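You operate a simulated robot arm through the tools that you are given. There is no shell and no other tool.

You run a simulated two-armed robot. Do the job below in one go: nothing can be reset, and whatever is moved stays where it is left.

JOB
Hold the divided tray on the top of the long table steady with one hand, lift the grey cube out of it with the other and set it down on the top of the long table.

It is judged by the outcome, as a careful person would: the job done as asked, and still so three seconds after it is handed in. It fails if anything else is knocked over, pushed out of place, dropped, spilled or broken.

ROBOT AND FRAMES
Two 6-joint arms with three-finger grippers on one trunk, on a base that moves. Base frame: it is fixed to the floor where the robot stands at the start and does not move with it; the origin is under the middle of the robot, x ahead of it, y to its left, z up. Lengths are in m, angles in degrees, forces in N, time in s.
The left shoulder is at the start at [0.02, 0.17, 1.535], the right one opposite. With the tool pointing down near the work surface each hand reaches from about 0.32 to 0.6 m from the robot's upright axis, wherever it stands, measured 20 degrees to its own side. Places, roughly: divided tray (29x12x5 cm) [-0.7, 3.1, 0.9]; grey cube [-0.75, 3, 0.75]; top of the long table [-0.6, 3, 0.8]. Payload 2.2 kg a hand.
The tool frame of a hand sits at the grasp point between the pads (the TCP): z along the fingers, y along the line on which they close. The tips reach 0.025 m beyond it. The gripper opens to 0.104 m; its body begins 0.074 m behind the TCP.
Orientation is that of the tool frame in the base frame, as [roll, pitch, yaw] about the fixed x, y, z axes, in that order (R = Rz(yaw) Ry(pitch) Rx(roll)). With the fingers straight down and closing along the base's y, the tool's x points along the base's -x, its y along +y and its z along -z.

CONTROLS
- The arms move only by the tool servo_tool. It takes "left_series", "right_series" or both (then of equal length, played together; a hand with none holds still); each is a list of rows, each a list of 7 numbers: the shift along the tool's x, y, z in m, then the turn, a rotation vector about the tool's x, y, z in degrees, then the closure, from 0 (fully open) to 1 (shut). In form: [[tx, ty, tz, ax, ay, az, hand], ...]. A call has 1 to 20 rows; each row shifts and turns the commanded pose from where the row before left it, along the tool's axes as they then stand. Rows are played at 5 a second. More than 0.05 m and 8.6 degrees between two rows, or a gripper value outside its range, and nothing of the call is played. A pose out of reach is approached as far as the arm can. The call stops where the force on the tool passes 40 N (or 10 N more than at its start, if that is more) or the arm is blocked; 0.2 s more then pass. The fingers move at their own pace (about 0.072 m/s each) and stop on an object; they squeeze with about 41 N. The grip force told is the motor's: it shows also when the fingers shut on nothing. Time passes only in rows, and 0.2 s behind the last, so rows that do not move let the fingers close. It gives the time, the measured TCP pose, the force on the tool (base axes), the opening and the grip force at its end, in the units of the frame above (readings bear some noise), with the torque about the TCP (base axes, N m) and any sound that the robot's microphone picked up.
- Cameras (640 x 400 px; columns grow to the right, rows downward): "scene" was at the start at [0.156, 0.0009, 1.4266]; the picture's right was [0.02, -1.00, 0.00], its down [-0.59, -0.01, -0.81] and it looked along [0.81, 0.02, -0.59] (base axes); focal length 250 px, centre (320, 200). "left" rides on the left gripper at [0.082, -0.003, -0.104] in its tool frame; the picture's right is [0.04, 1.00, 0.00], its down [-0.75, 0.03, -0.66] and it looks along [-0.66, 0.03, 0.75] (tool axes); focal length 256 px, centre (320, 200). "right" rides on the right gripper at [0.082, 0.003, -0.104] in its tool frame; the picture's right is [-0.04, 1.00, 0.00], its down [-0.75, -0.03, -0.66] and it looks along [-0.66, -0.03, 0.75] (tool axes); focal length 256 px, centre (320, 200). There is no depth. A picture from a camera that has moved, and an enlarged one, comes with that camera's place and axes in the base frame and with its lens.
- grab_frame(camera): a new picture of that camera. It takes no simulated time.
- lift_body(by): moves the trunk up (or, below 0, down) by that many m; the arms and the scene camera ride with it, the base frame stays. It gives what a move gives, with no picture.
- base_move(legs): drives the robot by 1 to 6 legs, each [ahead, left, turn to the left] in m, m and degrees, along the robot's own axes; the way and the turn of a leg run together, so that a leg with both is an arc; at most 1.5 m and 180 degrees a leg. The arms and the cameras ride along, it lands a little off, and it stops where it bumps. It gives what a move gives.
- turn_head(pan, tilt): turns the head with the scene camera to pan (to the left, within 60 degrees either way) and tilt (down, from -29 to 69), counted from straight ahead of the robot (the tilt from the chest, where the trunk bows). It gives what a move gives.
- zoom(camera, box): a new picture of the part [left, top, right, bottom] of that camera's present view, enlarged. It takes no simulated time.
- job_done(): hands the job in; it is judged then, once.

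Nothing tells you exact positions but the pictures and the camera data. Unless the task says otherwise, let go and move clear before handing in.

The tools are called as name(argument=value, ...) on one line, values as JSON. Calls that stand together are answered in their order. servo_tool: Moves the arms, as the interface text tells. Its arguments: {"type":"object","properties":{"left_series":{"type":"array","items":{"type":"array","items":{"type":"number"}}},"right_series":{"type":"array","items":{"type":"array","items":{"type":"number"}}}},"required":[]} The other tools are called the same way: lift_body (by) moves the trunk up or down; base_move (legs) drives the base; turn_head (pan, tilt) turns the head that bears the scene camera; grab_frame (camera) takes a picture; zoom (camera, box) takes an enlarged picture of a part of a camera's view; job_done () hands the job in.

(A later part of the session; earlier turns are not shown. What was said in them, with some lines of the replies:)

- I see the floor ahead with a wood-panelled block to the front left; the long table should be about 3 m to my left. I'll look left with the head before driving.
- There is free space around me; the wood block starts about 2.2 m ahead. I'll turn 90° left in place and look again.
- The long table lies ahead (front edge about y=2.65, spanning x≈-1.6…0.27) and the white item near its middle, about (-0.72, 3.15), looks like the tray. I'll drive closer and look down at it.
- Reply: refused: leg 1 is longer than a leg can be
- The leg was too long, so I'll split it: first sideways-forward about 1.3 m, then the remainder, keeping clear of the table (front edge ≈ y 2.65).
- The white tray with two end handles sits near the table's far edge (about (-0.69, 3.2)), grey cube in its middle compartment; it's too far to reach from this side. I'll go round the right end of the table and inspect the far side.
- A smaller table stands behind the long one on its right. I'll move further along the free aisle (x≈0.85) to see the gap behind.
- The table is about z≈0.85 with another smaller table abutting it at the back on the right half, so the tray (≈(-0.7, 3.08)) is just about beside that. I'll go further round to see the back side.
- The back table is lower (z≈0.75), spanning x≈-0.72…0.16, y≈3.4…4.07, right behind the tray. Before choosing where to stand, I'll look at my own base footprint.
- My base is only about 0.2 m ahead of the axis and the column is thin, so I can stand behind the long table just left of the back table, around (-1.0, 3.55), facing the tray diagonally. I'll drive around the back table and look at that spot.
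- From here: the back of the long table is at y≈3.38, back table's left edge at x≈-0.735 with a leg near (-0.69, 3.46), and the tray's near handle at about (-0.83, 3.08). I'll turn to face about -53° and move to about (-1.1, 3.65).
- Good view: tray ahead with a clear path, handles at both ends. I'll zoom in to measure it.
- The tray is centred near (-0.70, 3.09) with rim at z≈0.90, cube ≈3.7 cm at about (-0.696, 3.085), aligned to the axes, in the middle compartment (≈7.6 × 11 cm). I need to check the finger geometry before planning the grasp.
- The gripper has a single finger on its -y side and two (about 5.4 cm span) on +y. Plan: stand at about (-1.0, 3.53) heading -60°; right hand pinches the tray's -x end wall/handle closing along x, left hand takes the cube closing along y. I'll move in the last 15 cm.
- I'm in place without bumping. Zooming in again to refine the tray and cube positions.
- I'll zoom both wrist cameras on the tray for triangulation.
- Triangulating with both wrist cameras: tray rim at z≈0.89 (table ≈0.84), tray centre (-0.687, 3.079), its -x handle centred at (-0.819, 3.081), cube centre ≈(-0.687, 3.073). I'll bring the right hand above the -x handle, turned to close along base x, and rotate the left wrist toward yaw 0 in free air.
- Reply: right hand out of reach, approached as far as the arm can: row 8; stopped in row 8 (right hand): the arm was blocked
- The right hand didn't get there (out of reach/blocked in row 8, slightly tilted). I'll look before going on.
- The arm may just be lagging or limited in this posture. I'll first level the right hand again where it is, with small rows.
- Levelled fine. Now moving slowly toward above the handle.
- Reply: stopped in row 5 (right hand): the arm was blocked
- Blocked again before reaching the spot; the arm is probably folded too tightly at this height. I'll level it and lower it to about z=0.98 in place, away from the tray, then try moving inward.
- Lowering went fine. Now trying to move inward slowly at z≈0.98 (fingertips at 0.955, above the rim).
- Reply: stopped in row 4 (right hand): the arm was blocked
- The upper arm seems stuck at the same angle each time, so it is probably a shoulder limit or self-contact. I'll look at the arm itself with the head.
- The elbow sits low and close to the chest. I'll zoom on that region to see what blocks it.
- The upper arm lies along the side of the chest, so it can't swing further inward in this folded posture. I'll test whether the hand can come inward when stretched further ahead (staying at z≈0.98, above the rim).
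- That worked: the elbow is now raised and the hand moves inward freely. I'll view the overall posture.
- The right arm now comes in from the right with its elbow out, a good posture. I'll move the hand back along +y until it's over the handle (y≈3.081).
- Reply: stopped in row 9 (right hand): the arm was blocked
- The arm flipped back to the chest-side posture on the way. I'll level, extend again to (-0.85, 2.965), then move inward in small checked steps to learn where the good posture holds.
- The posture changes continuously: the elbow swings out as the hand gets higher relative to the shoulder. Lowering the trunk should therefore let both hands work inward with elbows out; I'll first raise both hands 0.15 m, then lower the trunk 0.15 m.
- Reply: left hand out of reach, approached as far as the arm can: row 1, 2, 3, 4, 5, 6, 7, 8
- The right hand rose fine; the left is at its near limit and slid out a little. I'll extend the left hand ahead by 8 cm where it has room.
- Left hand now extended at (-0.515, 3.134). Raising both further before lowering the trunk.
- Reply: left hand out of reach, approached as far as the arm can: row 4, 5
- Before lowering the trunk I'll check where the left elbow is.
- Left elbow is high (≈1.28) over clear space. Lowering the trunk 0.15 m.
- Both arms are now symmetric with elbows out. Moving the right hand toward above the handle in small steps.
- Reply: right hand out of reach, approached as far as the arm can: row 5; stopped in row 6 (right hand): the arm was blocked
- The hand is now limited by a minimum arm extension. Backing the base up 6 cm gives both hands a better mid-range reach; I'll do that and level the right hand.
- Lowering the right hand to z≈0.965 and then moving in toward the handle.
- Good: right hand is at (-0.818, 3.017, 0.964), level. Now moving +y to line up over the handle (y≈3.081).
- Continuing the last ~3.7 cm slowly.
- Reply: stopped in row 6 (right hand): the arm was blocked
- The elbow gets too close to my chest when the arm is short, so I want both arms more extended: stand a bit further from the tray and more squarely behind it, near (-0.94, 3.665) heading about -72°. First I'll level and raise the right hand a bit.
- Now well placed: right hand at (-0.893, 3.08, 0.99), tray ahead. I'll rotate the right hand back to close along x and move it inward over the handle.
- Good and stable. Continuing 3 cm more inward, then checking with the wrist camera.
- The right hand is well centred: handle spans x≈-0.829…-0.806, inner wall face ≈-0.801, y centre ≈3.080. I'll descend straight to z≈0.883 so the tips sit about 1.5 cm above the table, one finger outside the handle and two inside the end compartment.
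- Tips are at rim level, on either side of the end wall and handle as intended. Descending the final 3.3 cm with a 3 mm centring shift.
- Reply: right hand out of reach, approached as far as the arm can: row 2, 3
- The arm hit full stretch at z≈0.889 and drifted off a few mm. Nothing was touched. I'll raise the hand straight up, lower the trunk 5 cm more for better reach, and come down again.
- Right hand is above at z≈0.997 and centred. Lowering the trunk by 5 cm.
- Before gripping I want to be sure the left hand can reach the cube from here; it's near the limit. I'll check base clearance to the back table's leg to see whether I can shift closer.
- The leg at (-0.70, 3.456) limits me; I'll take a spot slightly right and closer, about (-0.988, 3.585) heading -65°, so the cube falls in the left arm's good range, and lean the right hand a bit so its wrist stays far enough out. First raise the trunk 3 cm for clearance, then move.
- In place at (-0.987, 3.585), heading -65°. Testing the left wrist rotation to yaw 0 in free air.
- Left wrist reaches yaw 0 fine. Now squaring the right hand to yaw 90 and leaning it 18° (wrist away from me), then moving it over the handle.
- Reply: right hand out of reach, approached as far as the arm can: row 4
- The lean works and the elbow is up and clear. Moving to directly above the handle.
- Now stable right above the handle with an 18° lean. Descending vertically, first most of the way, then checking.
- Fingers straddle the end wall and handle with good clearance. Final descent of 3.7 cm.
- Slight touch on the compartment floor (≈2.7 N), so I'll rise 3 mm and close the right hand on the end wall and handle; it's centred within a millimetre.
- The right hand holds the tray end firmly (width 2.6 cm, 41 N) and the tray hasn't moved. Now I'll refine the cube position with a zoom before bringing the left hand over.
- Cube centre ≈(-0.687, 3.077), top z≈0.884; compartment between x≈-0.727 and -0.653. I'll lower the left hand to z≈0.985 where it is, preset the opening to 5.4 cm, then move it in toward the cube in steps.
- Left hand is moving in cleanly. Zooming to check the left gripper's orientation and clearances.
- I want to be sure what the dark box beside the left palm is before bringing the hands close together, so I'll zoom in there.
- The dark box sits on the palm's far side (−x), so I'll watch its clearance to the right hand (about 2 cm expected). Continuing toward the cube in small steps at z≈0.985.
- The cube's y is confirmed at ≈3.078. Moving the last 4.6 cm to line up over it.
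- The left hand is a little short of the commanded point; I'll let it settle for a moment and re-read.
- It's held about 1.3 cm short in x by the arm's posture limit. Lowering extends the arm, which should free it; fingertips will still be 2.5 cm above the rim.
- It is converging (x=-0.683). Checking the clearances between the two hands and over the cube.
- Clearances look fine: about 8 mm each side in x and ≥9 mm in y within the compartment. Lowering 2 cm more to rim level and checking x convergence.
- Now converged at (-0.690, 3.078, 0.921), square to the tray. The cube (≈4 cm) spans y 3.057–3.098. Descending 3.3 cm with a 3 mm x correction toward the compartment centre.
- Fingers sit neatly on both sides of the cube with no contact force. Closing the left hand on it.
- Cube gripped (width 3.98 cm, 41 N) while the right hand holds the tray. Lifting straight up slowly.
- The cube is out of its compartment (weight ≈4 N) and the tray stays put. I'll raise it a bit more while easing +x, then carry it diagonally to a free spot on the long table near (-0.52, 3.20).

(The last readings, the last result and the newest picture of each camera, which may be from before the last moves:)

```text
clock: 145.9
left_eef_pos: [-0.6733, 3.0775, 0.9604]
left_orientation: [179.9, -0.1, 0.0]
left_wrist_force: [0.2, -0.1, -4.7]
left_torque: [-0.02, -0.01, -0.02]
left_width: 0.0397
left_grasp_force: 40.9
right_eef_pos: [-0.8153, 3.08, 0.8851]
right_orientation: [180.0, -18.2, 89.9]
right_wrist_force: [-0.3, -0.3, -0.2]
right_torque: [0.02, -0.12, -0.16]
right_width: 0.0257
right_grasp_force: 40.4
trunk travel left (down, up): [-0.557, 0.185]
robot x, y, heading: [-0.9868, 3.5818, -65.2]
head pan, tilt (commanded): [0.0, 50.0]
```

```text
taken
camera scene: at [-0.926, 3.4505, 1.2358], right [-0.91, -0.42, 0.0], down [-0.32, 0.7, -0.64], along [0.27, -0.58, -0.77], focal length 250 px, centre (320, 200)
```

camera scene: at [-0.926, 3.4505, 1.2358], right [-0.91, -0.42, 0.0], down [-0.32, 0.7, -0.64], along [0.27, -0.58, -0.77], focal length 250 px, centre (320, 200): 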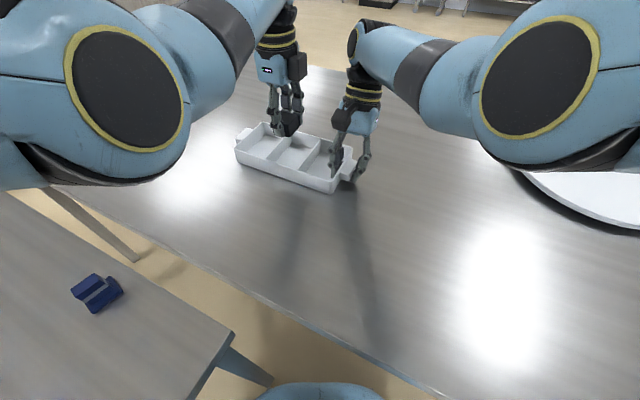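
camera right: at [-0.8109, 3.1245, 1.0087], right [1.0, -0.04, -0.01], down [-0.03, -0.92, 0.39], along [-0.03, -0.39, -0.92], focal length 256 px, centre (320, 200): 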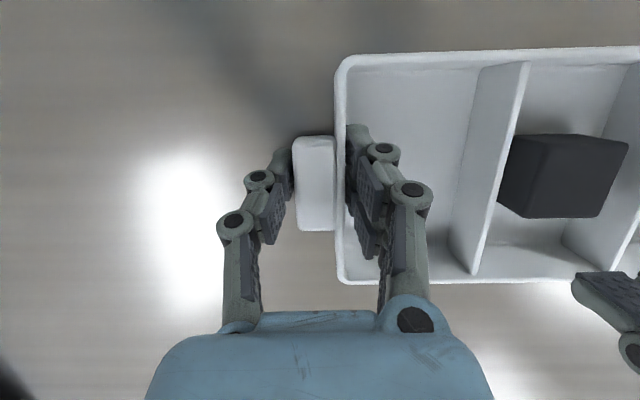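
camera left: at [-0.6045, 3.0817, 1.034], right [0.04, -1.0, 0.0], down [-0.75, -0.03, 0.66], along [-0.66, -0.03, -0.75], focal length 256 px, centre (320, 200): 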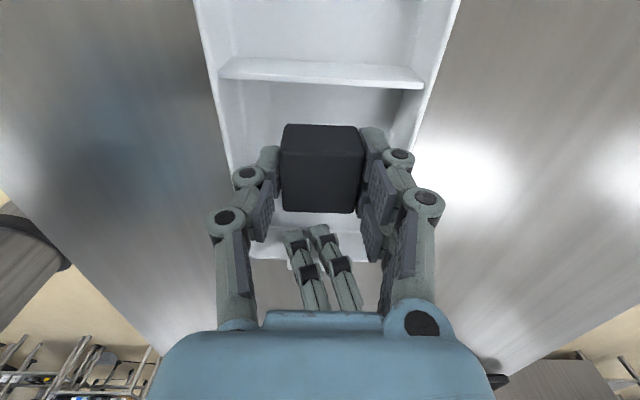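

Cube bottom now ~3 cm above the rim. Carrying it diagonally away from the tray, first half.

servo_tool(left_series=[[0.012, -0.009, 0, 0, 0, 0, 0.85], [0.012, -0.009, 0, 0, 0, 0, 0.85], [0.012, -0.009, 0, 0, 0, 0, 0.85], [0.012, -0.009, 0, 0, 0, 0, 0.85], [0.012, -0.009, 0, 0, 0, 0, 0.85], [0.012, -0.009, 0, 0, 0, 0, 0.85], [0, 0, 0, 0, 0, 0, 0.85]])

grab_frame(camera="scene")

```text
clock: 147.5
left_eef_pos: [-0.6017, 3.1318, 0.9616]
left_orientation: [-180.0, 0.0, -0.1]
left_wrist_force: [0.7, -1.2, -3.6]
left_torque: [-0.04, -0.02, -0.03]
left_width: 0.0399
left_grasp_force: 40.9
right_eef_pos: [-0.8147, 3.0797, 0.8845]
right_orientation: [179.9, -18.2, 90.0]
right_wrist_force: [-0.2, -0.6, -0.1]
right_torque: [0.01, -0.13, -0.02]
right_width: 0.0256
right_grasp_force: 40.7
trunk travel left (down, up): [-0.557, 0.185]
robot x, y, heading: [-0.9857, 3.5864, -64.9]
head pan, tilt (commanded): [0.0, 50.0]
```

```text
taken
camera scene: at [-0.9259, 3.4506, 1.2358], right [-0.91, -0.42, 0.0], down [-0.32, 0.7, -0.64], along [0.27, -0.58, -0.77], focal length 250 px, centre (320, 200)
```

scene: 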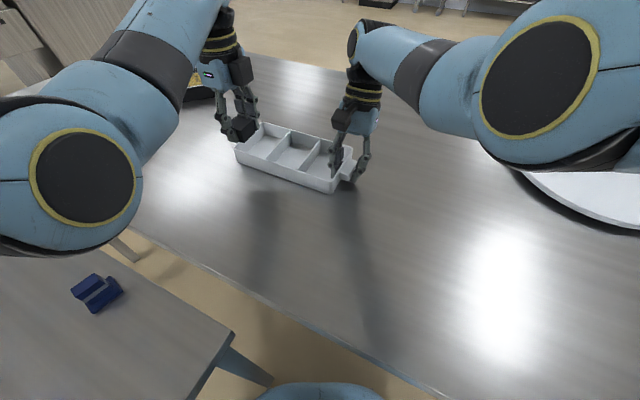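

Continuing to the drop spot near (-0.52, 3.20).

servo_tool(left_series=[[0.0136, -0.0113, 0, 0, 0, 0, 0.85], [0.0136, -0.0113, 0, 0, 0, 0, 0.85], [0.0136, -0.0113, 0, 0, 0, 0, 0.85], [0.0136, -0.0113, 0, 0, 0, 0, 0.85], [0.0136, -0.0113, 0, 0, 0, 0, 0.85], [0.0136, -0.0113, 0, 0, 0, 0, 0.85], [0, 0, 0, 0, 0, 0, 0.85]])

grab_frame(camera="scene")

grab_frame(camera="left")

```text
clock: 149.1
left_eef_pos: [-0.5202, 3.1999, 0.9607]
left_orientation: [180.0, -0.1, 0.0]
left_wrist_force: [0.5, 0.4, -3.8]
left_torque: [-0.01, -0.02, -0.02]
left_width: 0.0399
left_grasp_force: 41.2
right_eef_pos: [-0.8145, 3.0808, 0.8868]
right_orientation: [179.9, -18.2, 89.9]
right_wrist_force: [-0.4, -0.1, -1.1]
right_torque: [0.03, -0.12, -0.04]
right_width: 0.026
right_grasp_force: 41.2
trunk travel left (down, up): [-0.557, 0.185]
robot x, y, heading: [-0.9864, 3.5862, -65.1]
head pan, tilt (commanded): [0.0, 50.0]
```

```text
taken
camera scene: at [-0.926, 3.4505, 1.2358], right [-0.91, -0.42, 0.0], down [-0.32, 0.7, -0.64], along [0.27, -0.58, -0.77], focal length 250 px, centre (320, 200)
```

scene: 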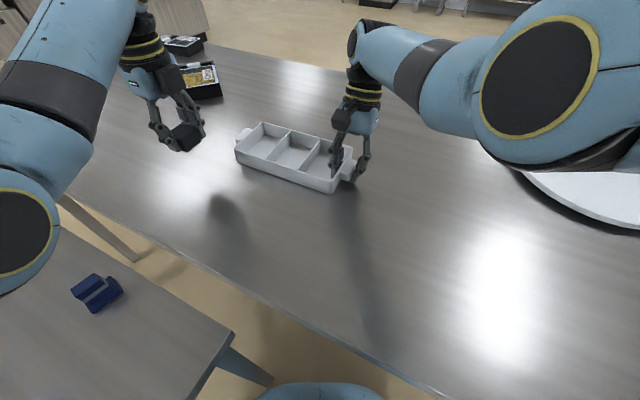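

```text
taken
camera left: at [-0.4391, 3.2034, 1.064], right [0.04, -1.0, 0.0], down [-0.75, -0.03, 0.66], along [-0.66, -0.03, -0.75], focal length 256 px, centre (320, 200)
```

left: 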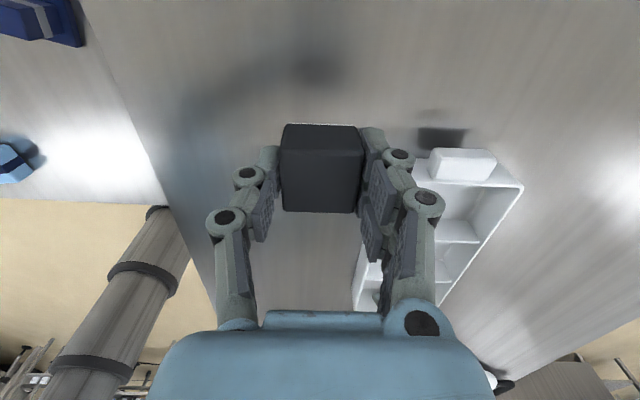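

Directly below is bare table top. Lowering to just above contact.

servo_tool(left_series=[[0, 0, 0.012, 0, 0, 0, 0.85], [0, 0, 0.012, 0, 0, 0, 0.85], [0, 0, 0.012, 0, 0, 0, 0.85], [0, 0, 0.012, 0, 0, 0, 0.85], [0, 0, 0.012, 0, 0, 0, 0.85], [0, 0, 0.008, 0, 0, 0, 0.85], [0, 0, 0, 0, 0, 0, 0.85]])

zoom(camera="scene", box=[110, 60, 270, 200])

```text
clock: 150.7
left_eef_pos: [-0.5209, 3.1992, 0.8922]
left_orientation: [179.9, 0.0, 0.0]
left_wrist_force: [-0.1, 0.8, -4.1]
left_torque: [0.01, -0.02, -0.01]
left_width: 0.04
left_grasp_force: 41.0
right_eef_pos: [-0.8148, 3.08, 0.8848]
right_orientation: [179.9, -18.2, 89.9]
right_wrist_force: [0.2, 0.4, -0.1]
right_torque: [0.02, -0.11, -0.02]
right_width: 0.0261
right_grasp_force: 41.4
trunk travel left (down, up): [-0.557, 0.185]
robot x, y, heading: [-0.9892, 3.5837, -65.0]
head pan, tilt (commanded): [0.0, 50.0]
```

```text
2.86 times, centred on (190, 130) of scene
camera zoom: at [-0.9258, 3.4506, 1.2358], right [-0.91, -0.42, 0.0], down [-0.32, 0.7, -0.64], along [0.27, -0.58, -0.77], focal length 715 px, centre (691, 400)
```

zoom: 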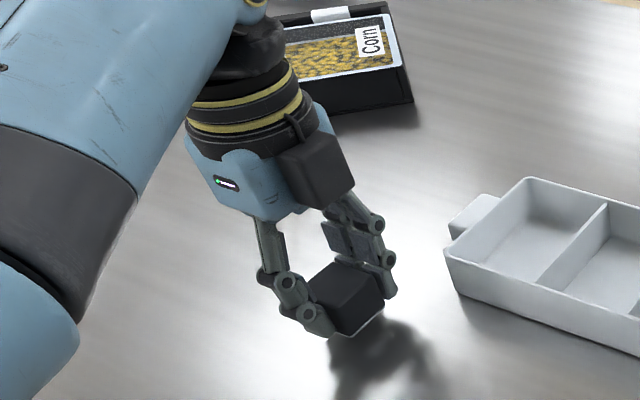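

Cube is close to the table. Going down in 2 mm steps and watching the force.

servo_tool(left_series=[[0, 0, 0.002, 0, 0, 0, 0.85], [0, 0, 0.002, 0, 0, 0, 0.85], [0, 0, 0.002, 0, 0, 0, 0.85], [0, 0, 0, 0, 0, 0, 0.85]])

```text
clock: 151.7
left_eef_pos: [-0.5205, 3.1993, 0.8846]
left_orientation: [180.0, 0.0, 0.1]
left_wrist_force: [0.1, -0.1, -4.0]
left_torque: [-0.01, -0.01, -0.02]
left_width: 0.0398
left_grasp_force: 40.4
right_eef_pos: [-0.815, 3.0817, 0.8859]
right_orientation: [179.8, -18.2, 89.9]
right_wrist_force: [-0.1, 0.4, 0.0]
right_torque: [-0.01, -0.15, -0.03]
right_width: 0.026
right_grasp_force: 41.3
trunk travel left (down, up): [-0.557, 0.185]
robot x, y, heading: [-0.9865, 3.5902, -65.1]
head pan, tilt (commanded): [0.0, 50.0]
```

servo_tool(left_series=[[0, 0, 0.0015, 0, 0, 0, 0.85], [0, 0, 0.0015, 0, 0, 0, 0.85], [0, 0, 0, 0, 0, 0, 0.85]])

```text
clock: 152.5
left_eef_pos: [-0.5202, 3.1983, 0.8829]
left_orientation: [179.9, 0.1, 0.1]
left_wrist_force: [0.7, -0.1, -3.8]
left_torque: [0.04, 0.01, 0.0]
left_width: 0.0395
left_grasp_force: 40.9
right_eef_pos: [-0.815, 3.0807, 0.886]
right_orientation: [180.0, -18.2, 89.9]
right_wrist_force: [0.2, -0.5, 0.4]
right_torque: [-0.02, -0.15, 0.0]
right_width: 0.0259
right_grasp_force: 41.3
trunk travel left (down, up): [-0.557, 0.185]
robot x, y, heading: [-0.9872, 3.585, -65.3]
head pan, tilt (commanded): [0.0, 50.0]
```

No contact yet; force still shows the full weight. Continuing in small steps.

servo_tool(left_series=[[0, 0, 0.0015, 0, 0, 0, 0.85], [0, 0, 0.0015, 0, 0, 0, 0.85], [0, 0, 0, 0, 0, 0, 0.85]])

zoom(camera="scene", box=[150, 100, 230, 160])

```text
clock: 153.3
left_eef_pos: [-0.5198, 3.1988, 0.8818]
left_orientation: [179.9, -0.1, 0.2]
left_wrist_force: [0.2, 2.4, 9.7]
left_torque: [0.35, 0.18, -0.01]
left_width: 0.0397
left_grasp_force: 41.3
right_eef_pos: [-0.814, 3.0804, 0.8864]
right_orientation: [179.8, -18.1, 89.9]
right_wrist_force: [-0.7, -0.4, -0.4]
right_torque: [0.09, -0.05, -0.03]
right_width: 0.0256
right_grasp_force: 40.9
trunk travel left (down, up): [-0.557, 0.185]
robot x, y, heading: [-0.988, 3.5849, -65.1]
head pan, tilt (commanded): [0.0, 50.0]
```

```text
6.67 times, centred on (190, 130) of scene
camera zoom: at [-0.9266, 3.4515, 1.2361], right [-0.91, -0.42, 0.0], down [-0.32, 0.69, -0.64], along [0.27, -0.58, -0.77], focal length 1669 px, centre (1187, 667)
```

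zoom: 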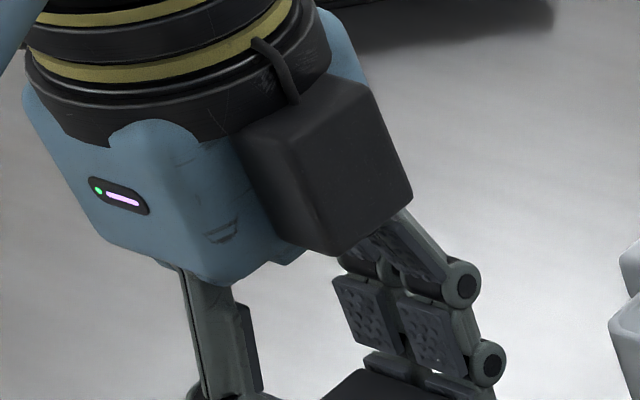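

The cube is now resting on the table (about 14 N load change). I'll ease the pressure slightly and open the left hand.

servo_tool(left_series=[[0, 0, -0.0008, 0, 0, 0, 0.85], [0, 0, 0, 0, 0, 0, 0.6], [0, 0, 0, 0, 0, 0, 0.5], [0, 0, 0, 0, 0, 0, 0.4], [0, 0, 0, 0, 0, 0, 0.4]])

zoom(camera="scene", box=[110, 60, 270, 200])

grab_frame(camera="left")

```text
clock: 154.5
left_eef_pos: [-0.52, 3.1997, 0.8808]
left_orientation: [-179.9, 0.1, 0.0]
left_wrist_force: [0.6, 0.8, 0.0]
left_torque: [0.02, -0.03, 0.02]
left_width: 0.0625
left_grasp_force: 0.1
right_eef_pos: [-0.8144, 3.0808, 0.8854]
right_orientation: [179.9, -18.2, 89.9]
right_wrist_force: [-0.8, 0.0, 0.0]
right_torque: [0.04, -0.18, -0.05]
right_width: 0.0254
right_grasp_force: 41.2
trunk travel left (down, up): [-0.557, 0.185]
robot x, y, heading: [-0.988, 3.5862, -65.0]
head pan, tilt (commanded): [0.0, 50.0]
```

```text
2.86 times, centred on (190, 130) of scene
camera zoom: at [-0.9261, 3.4508, 1.2359], right [-0.91, -0.42, 0.0], down [-0.32, 0.7, -0.64], along [0.27, -0.58, -0.77], focal length 715 px, centre (691, 400)
```

zoom: 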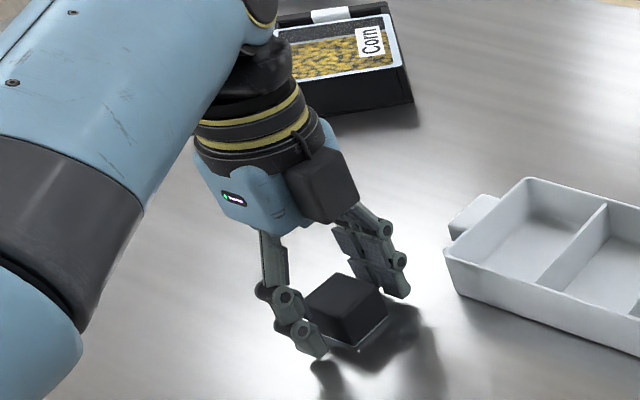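

```text
taken
camera left: at [-0.4388, 3.2035, 0.9852], right [0.04, -1.0, 0.0], down [-0.75, -0.03, 0.66], along [-0.66, -0.03, -0.75], focal length 256 px, centre (320, 200)
```

left: 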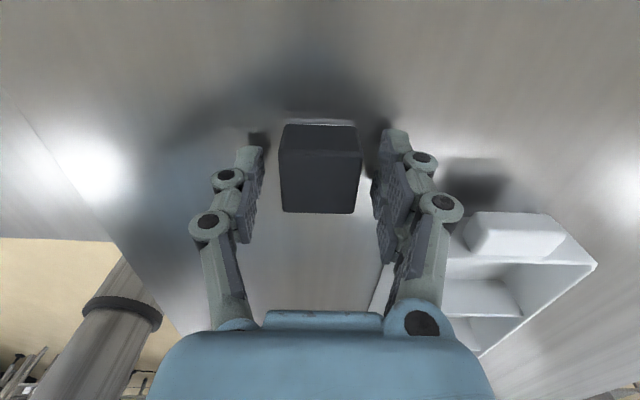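

The cube is released and sits flat on the table. Lifting the left hand straight up.

servo_tool(left_series=[[0, 0, -0.008, 0, 0, 0, 0.4], [0, 0, -0.012, 0, 0, 0, 0.4], [0, 0, -0.012, 0, 0, 0, 0.4], [0, 0, -0.012, 0, 0, 0, 0.4], [0, 0, -0.012, 0, 0, 0, 0.4], [0, 0, -0.012, 0, 0, 0, 0.4], [0, 0, -0.012, 0, 0, 0, 0.4], [0, 0, 0, 0, 0, 0, 0.4]])

grab_frame(camera="scene")

grab_frame(camera="left")

```text
clock: 156.3
left_eef_pos: [-0.5201, 3.2005, 0.9593]
left_orientation: [-180.0, 0.0, 0.2]
left_wrist_force: [0.2, -0.1, 0.8]
left_torque: [-0.03, -0.01, -0.03]
left_width: 0.0623
left_grasp_force: 0.1
right_eef_pos: [-0.8147, 3.0815, 0.8845]
right_orientation: [179.9, -18.2, 89.9]
right_wrist_force: [0.6, 0.2, 0.0]
right_torque: [-0.06, -0.22, -0.01]
right_width: 0.0258
right_grasp_force: 41.0
trunk travel left (down, up): [-0.557, 0.185]
robot x, y, heading: [-0.9851, 3.5848, -65.0]
head pan, tilt (commanded): [0.0, 50.0]
```

```text
taken
camera scene: at [-0.9261, 3.4509, 1.2359], right [-0.91, -0.42, 0.0], down [-0.32, 0.7, -0.64], along [0.27, -0.58, -0.77], focal length 250 px, centre (320, 200)
```

scene: 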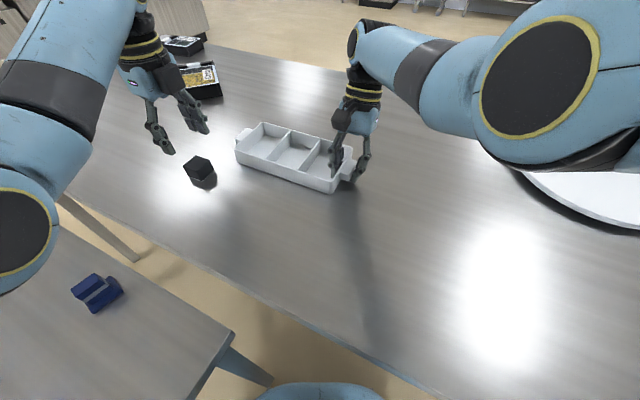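

```text
taken
camera left: at [-0.4384, 3.204, 1.0649], right [0.04, -1.0, 0.0], down [-0.75, -0.03, 0.66], along [-0.66, -0.03, -0.75], focal length 256 px, centre (320, 200)
```

left: 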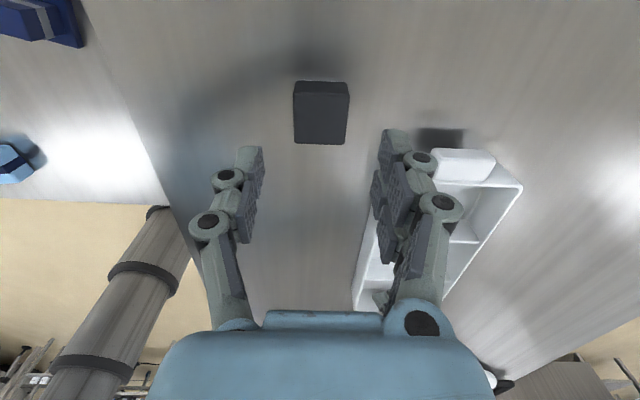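

Cube stands freely on the table. Now opening the right hand to release the tray and rising straight up the way it came.

servo_tool(right_series=[[0, 0, 0, 0, 0, 0, 0.7], [0, 0, 0, 0, 0, 0, 0.55], [0, 0, 0, 0, 0, 0, 0.4], [0, 0, 0, 0, 0, 0, 0.28], [0, 0, 0, 0, 0, 0, 0.28], [0, 0, 0, 0, 0, 0, 0.28]])

zoom(camera="scene", box=[220, 80, 400, 200])

```text
clock: 157.7
left_eef_pos: [-0.5204, 3.1999, 0.9615]
left_orientation: [-180.0, 0.1, 0.1]
left_wrist_force: [-0.3, -0.5, -0.3]
left_torque: [0.0, 0.03, 0.02]
left_width: 0.0625
left_grasp_force: 0.0
right_eef_pos: [-0.8137, 3.0812, 0.8859]
right_orientation: [180.0, -18.1, 89.9]
right_wrist_force: [-0.2, 0.3, 0.2]
right_torque: [0.0, 0.01, 0.01]
right_width: 0.0749
right_grasp_force: 0.0
trunk travel left (down, up): [-0.557, 0.185]
robot x, y, heading: [-0.9869, 3.5816, -65.3]
head pan, tilt (commanded): [0.0, 50.0]
```

```text
3.33 times, centred on (310, 140) of scene
camera zoom: at [-0.9261, 3.4509, 1.2359], right [-0.91, -0.42, 0.0], down [-0.32, 0.7, -0.64], along [0.27, -0.58, -0.77], focal length 834 px, centre (353, 400)
```

zoom: 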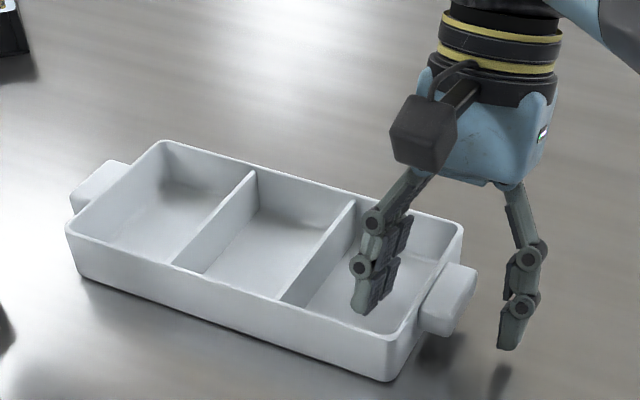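

The right hand is free of the tray, which is exactly where it was. Rising vertically.

servo_tool(right_series=[[0.00375, 0, -0.0114, 0, 0, 0, 0.28], [0.00375, 0, -0.0114, 0, 0, 0, 0.28], [0.00375, 0, -0.0114, 0, 0, 0, 0.28], [0.00375, 0, -0.0114, 0, 0, 0, 0.28], [0.00375, 0, -0.0114, 0, 0, 0, 0.28], [0.00375, 0, -0.0114, 0, 0, 0, 0.28], [0.00375, 0, -0.0114, 0, 0, 0, 0.28], [0, 0, 0, 0, 0, 0, 0.28]])

grab_frame(camera="scene")

```text
clock: 159.5
left_eef_pos: [-0.52, 3.1988, 0.9598]
left_orientation: [179.9, 0.0, 0.0]
left_wrist_force: [0.6, -0.2, 0.3]
left_torque: [0.04, -0.01, -0.02]
left_width: 0.0625
left_grasp_force: 0.1
right_eef_pos: [-0.8131, 3.0806, 0.9706]
right_orientation: [179.9, -18.2, 89.9]
right_wrist_force: [-0.8, -0.1, -0.7]
right_torque: [0.01, -0.03, -0.04]
right_width: 0.0747
right_grasp_force: 0.1
trunk travel left (down, up): [-0.557, 0.185]
robot x, y, heading: [-0.9872, 3.5842, -64.8]
head pan, tilt (commanded): [0.0, 50.0]
```

```text
taken
camera scene: at [-0.9261, 3.4508, 1.2359], right [-0.91, -0.42, 0.0], down [-0.32, 0.7, -0.64], along [0.27, -0.58, -0.77], focal length 250 px, centre (320, 200)
```

scene: 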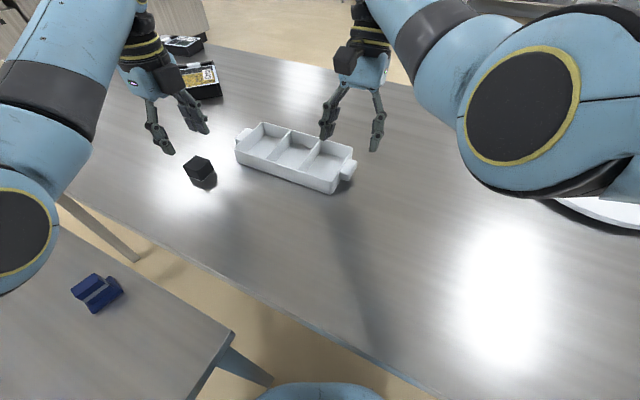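

Both hands are clear. I'll raise the trunk 12 cm to move them well away, then do a last visual check.

lift_body(by=0.12)

grab_frame(camera="scene")

grab_frame(camera="left")

grab_frame(camera="right")

```text
clock: 161.0
left_eef_pos: [-0.5203, 3.1991, 1.0809]
left_orientation: [-179.9, 0.0, 0.0]
left_wrist_force: [-0.2, 0.2, 0.0]
left_torque: [0.02, 0.03, -0.02]
left_width: 0.0621
left_grasp_force: 0.0
right_eef_pos: [-0.8139, 3.0805, 1.09]
right_orientation: [180.0, -18.2, 89.9]
right_wrist_force: [0.4, 1.0, -0.6]
right_torque: [-0.03, -0.01, 0.01]
right_width: 0.075
right_grasp_force: 0.2
trunk travel left (down, up): [-0.677, 0.065]
robot x, y, heading: [-0.9881, 3.5867, -65.1]
head pan, tilt (commanded): [0.0, 50.0]
```

```text
taken
camera scene: at [-0.9262, 3.4513, 1.3563], right [-0.91, -0.42, 0.0], down [-0.32, 0.7, -0.64], along [0.27, -0.58, -0.77], focal length 250 px, centre (320, 200)
```

scene: 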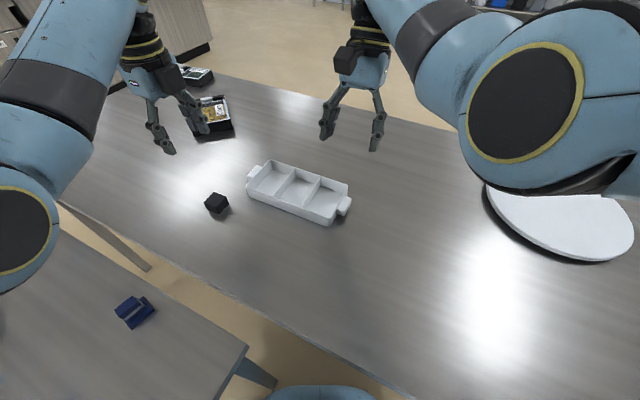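

```text
taken
camera left: at [-0.439, 3.2034, 1.1845], right [0.04, -1.0, 0.0], down [-0.75, -0.03, 0.66], along [-0.66, -0.03, -0.75], focal length 256 px, centre (320, 200)
```

left: 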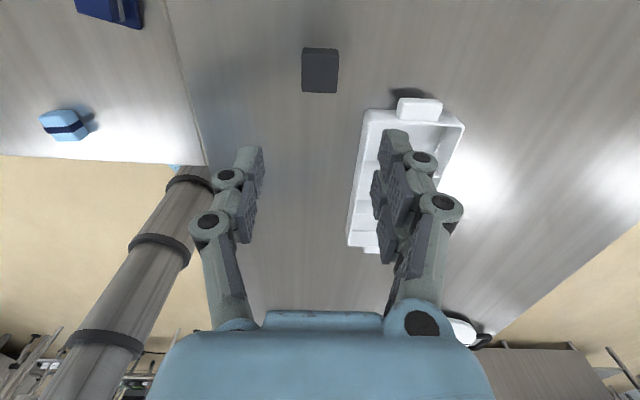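

```text
taken
camera right: at [-0.8104, 3.1244, 1.2137], right [1.0, -0.04, -0.01], down [-0.03, -0.92, 0.39], along [-0.03, -0.39, -0.92], focal length 256 px, centre (320, 200)
```

right: 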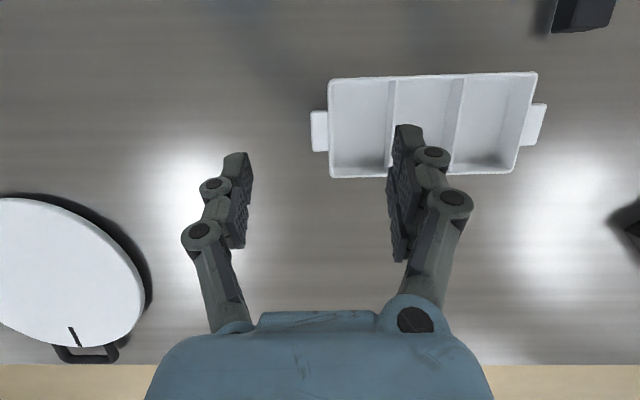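

The empty tray is still in its original place, and the grey cube stands upright on the long table beside it at about (-0.52, 3.20). Everything else I can see is undisturbed, and both hands are open and clear, so I'm handing in the job.

job_done()

```text
The job is handed in.
```

The grey cube is out of the divided tray and resting on the top of the long table, about 7 cm from the tray. I've handed the job in.

- **Holding the tray:** The right hand gripped the tray's end wall and handle from before the cube was touched until after it was set down. The tray stayed where it was.
- **Moving the cube:** The left hand lifted the cube straight out of the middle compartment and placed it at about (-0.52, 3.20). It was standing flat on its own in the last pictures.
- **Everything else:** I saw nothing knocked over or moved, in the last pictures or along the way. Both hands had let go and were about 20 cm above the table when I handed in.

The arms had trouble reaching the tray at first, so I changed where the robot stood and its trunk height several times. Those attempts were in free air, except for one light touch of about 3 N on the tray floor.
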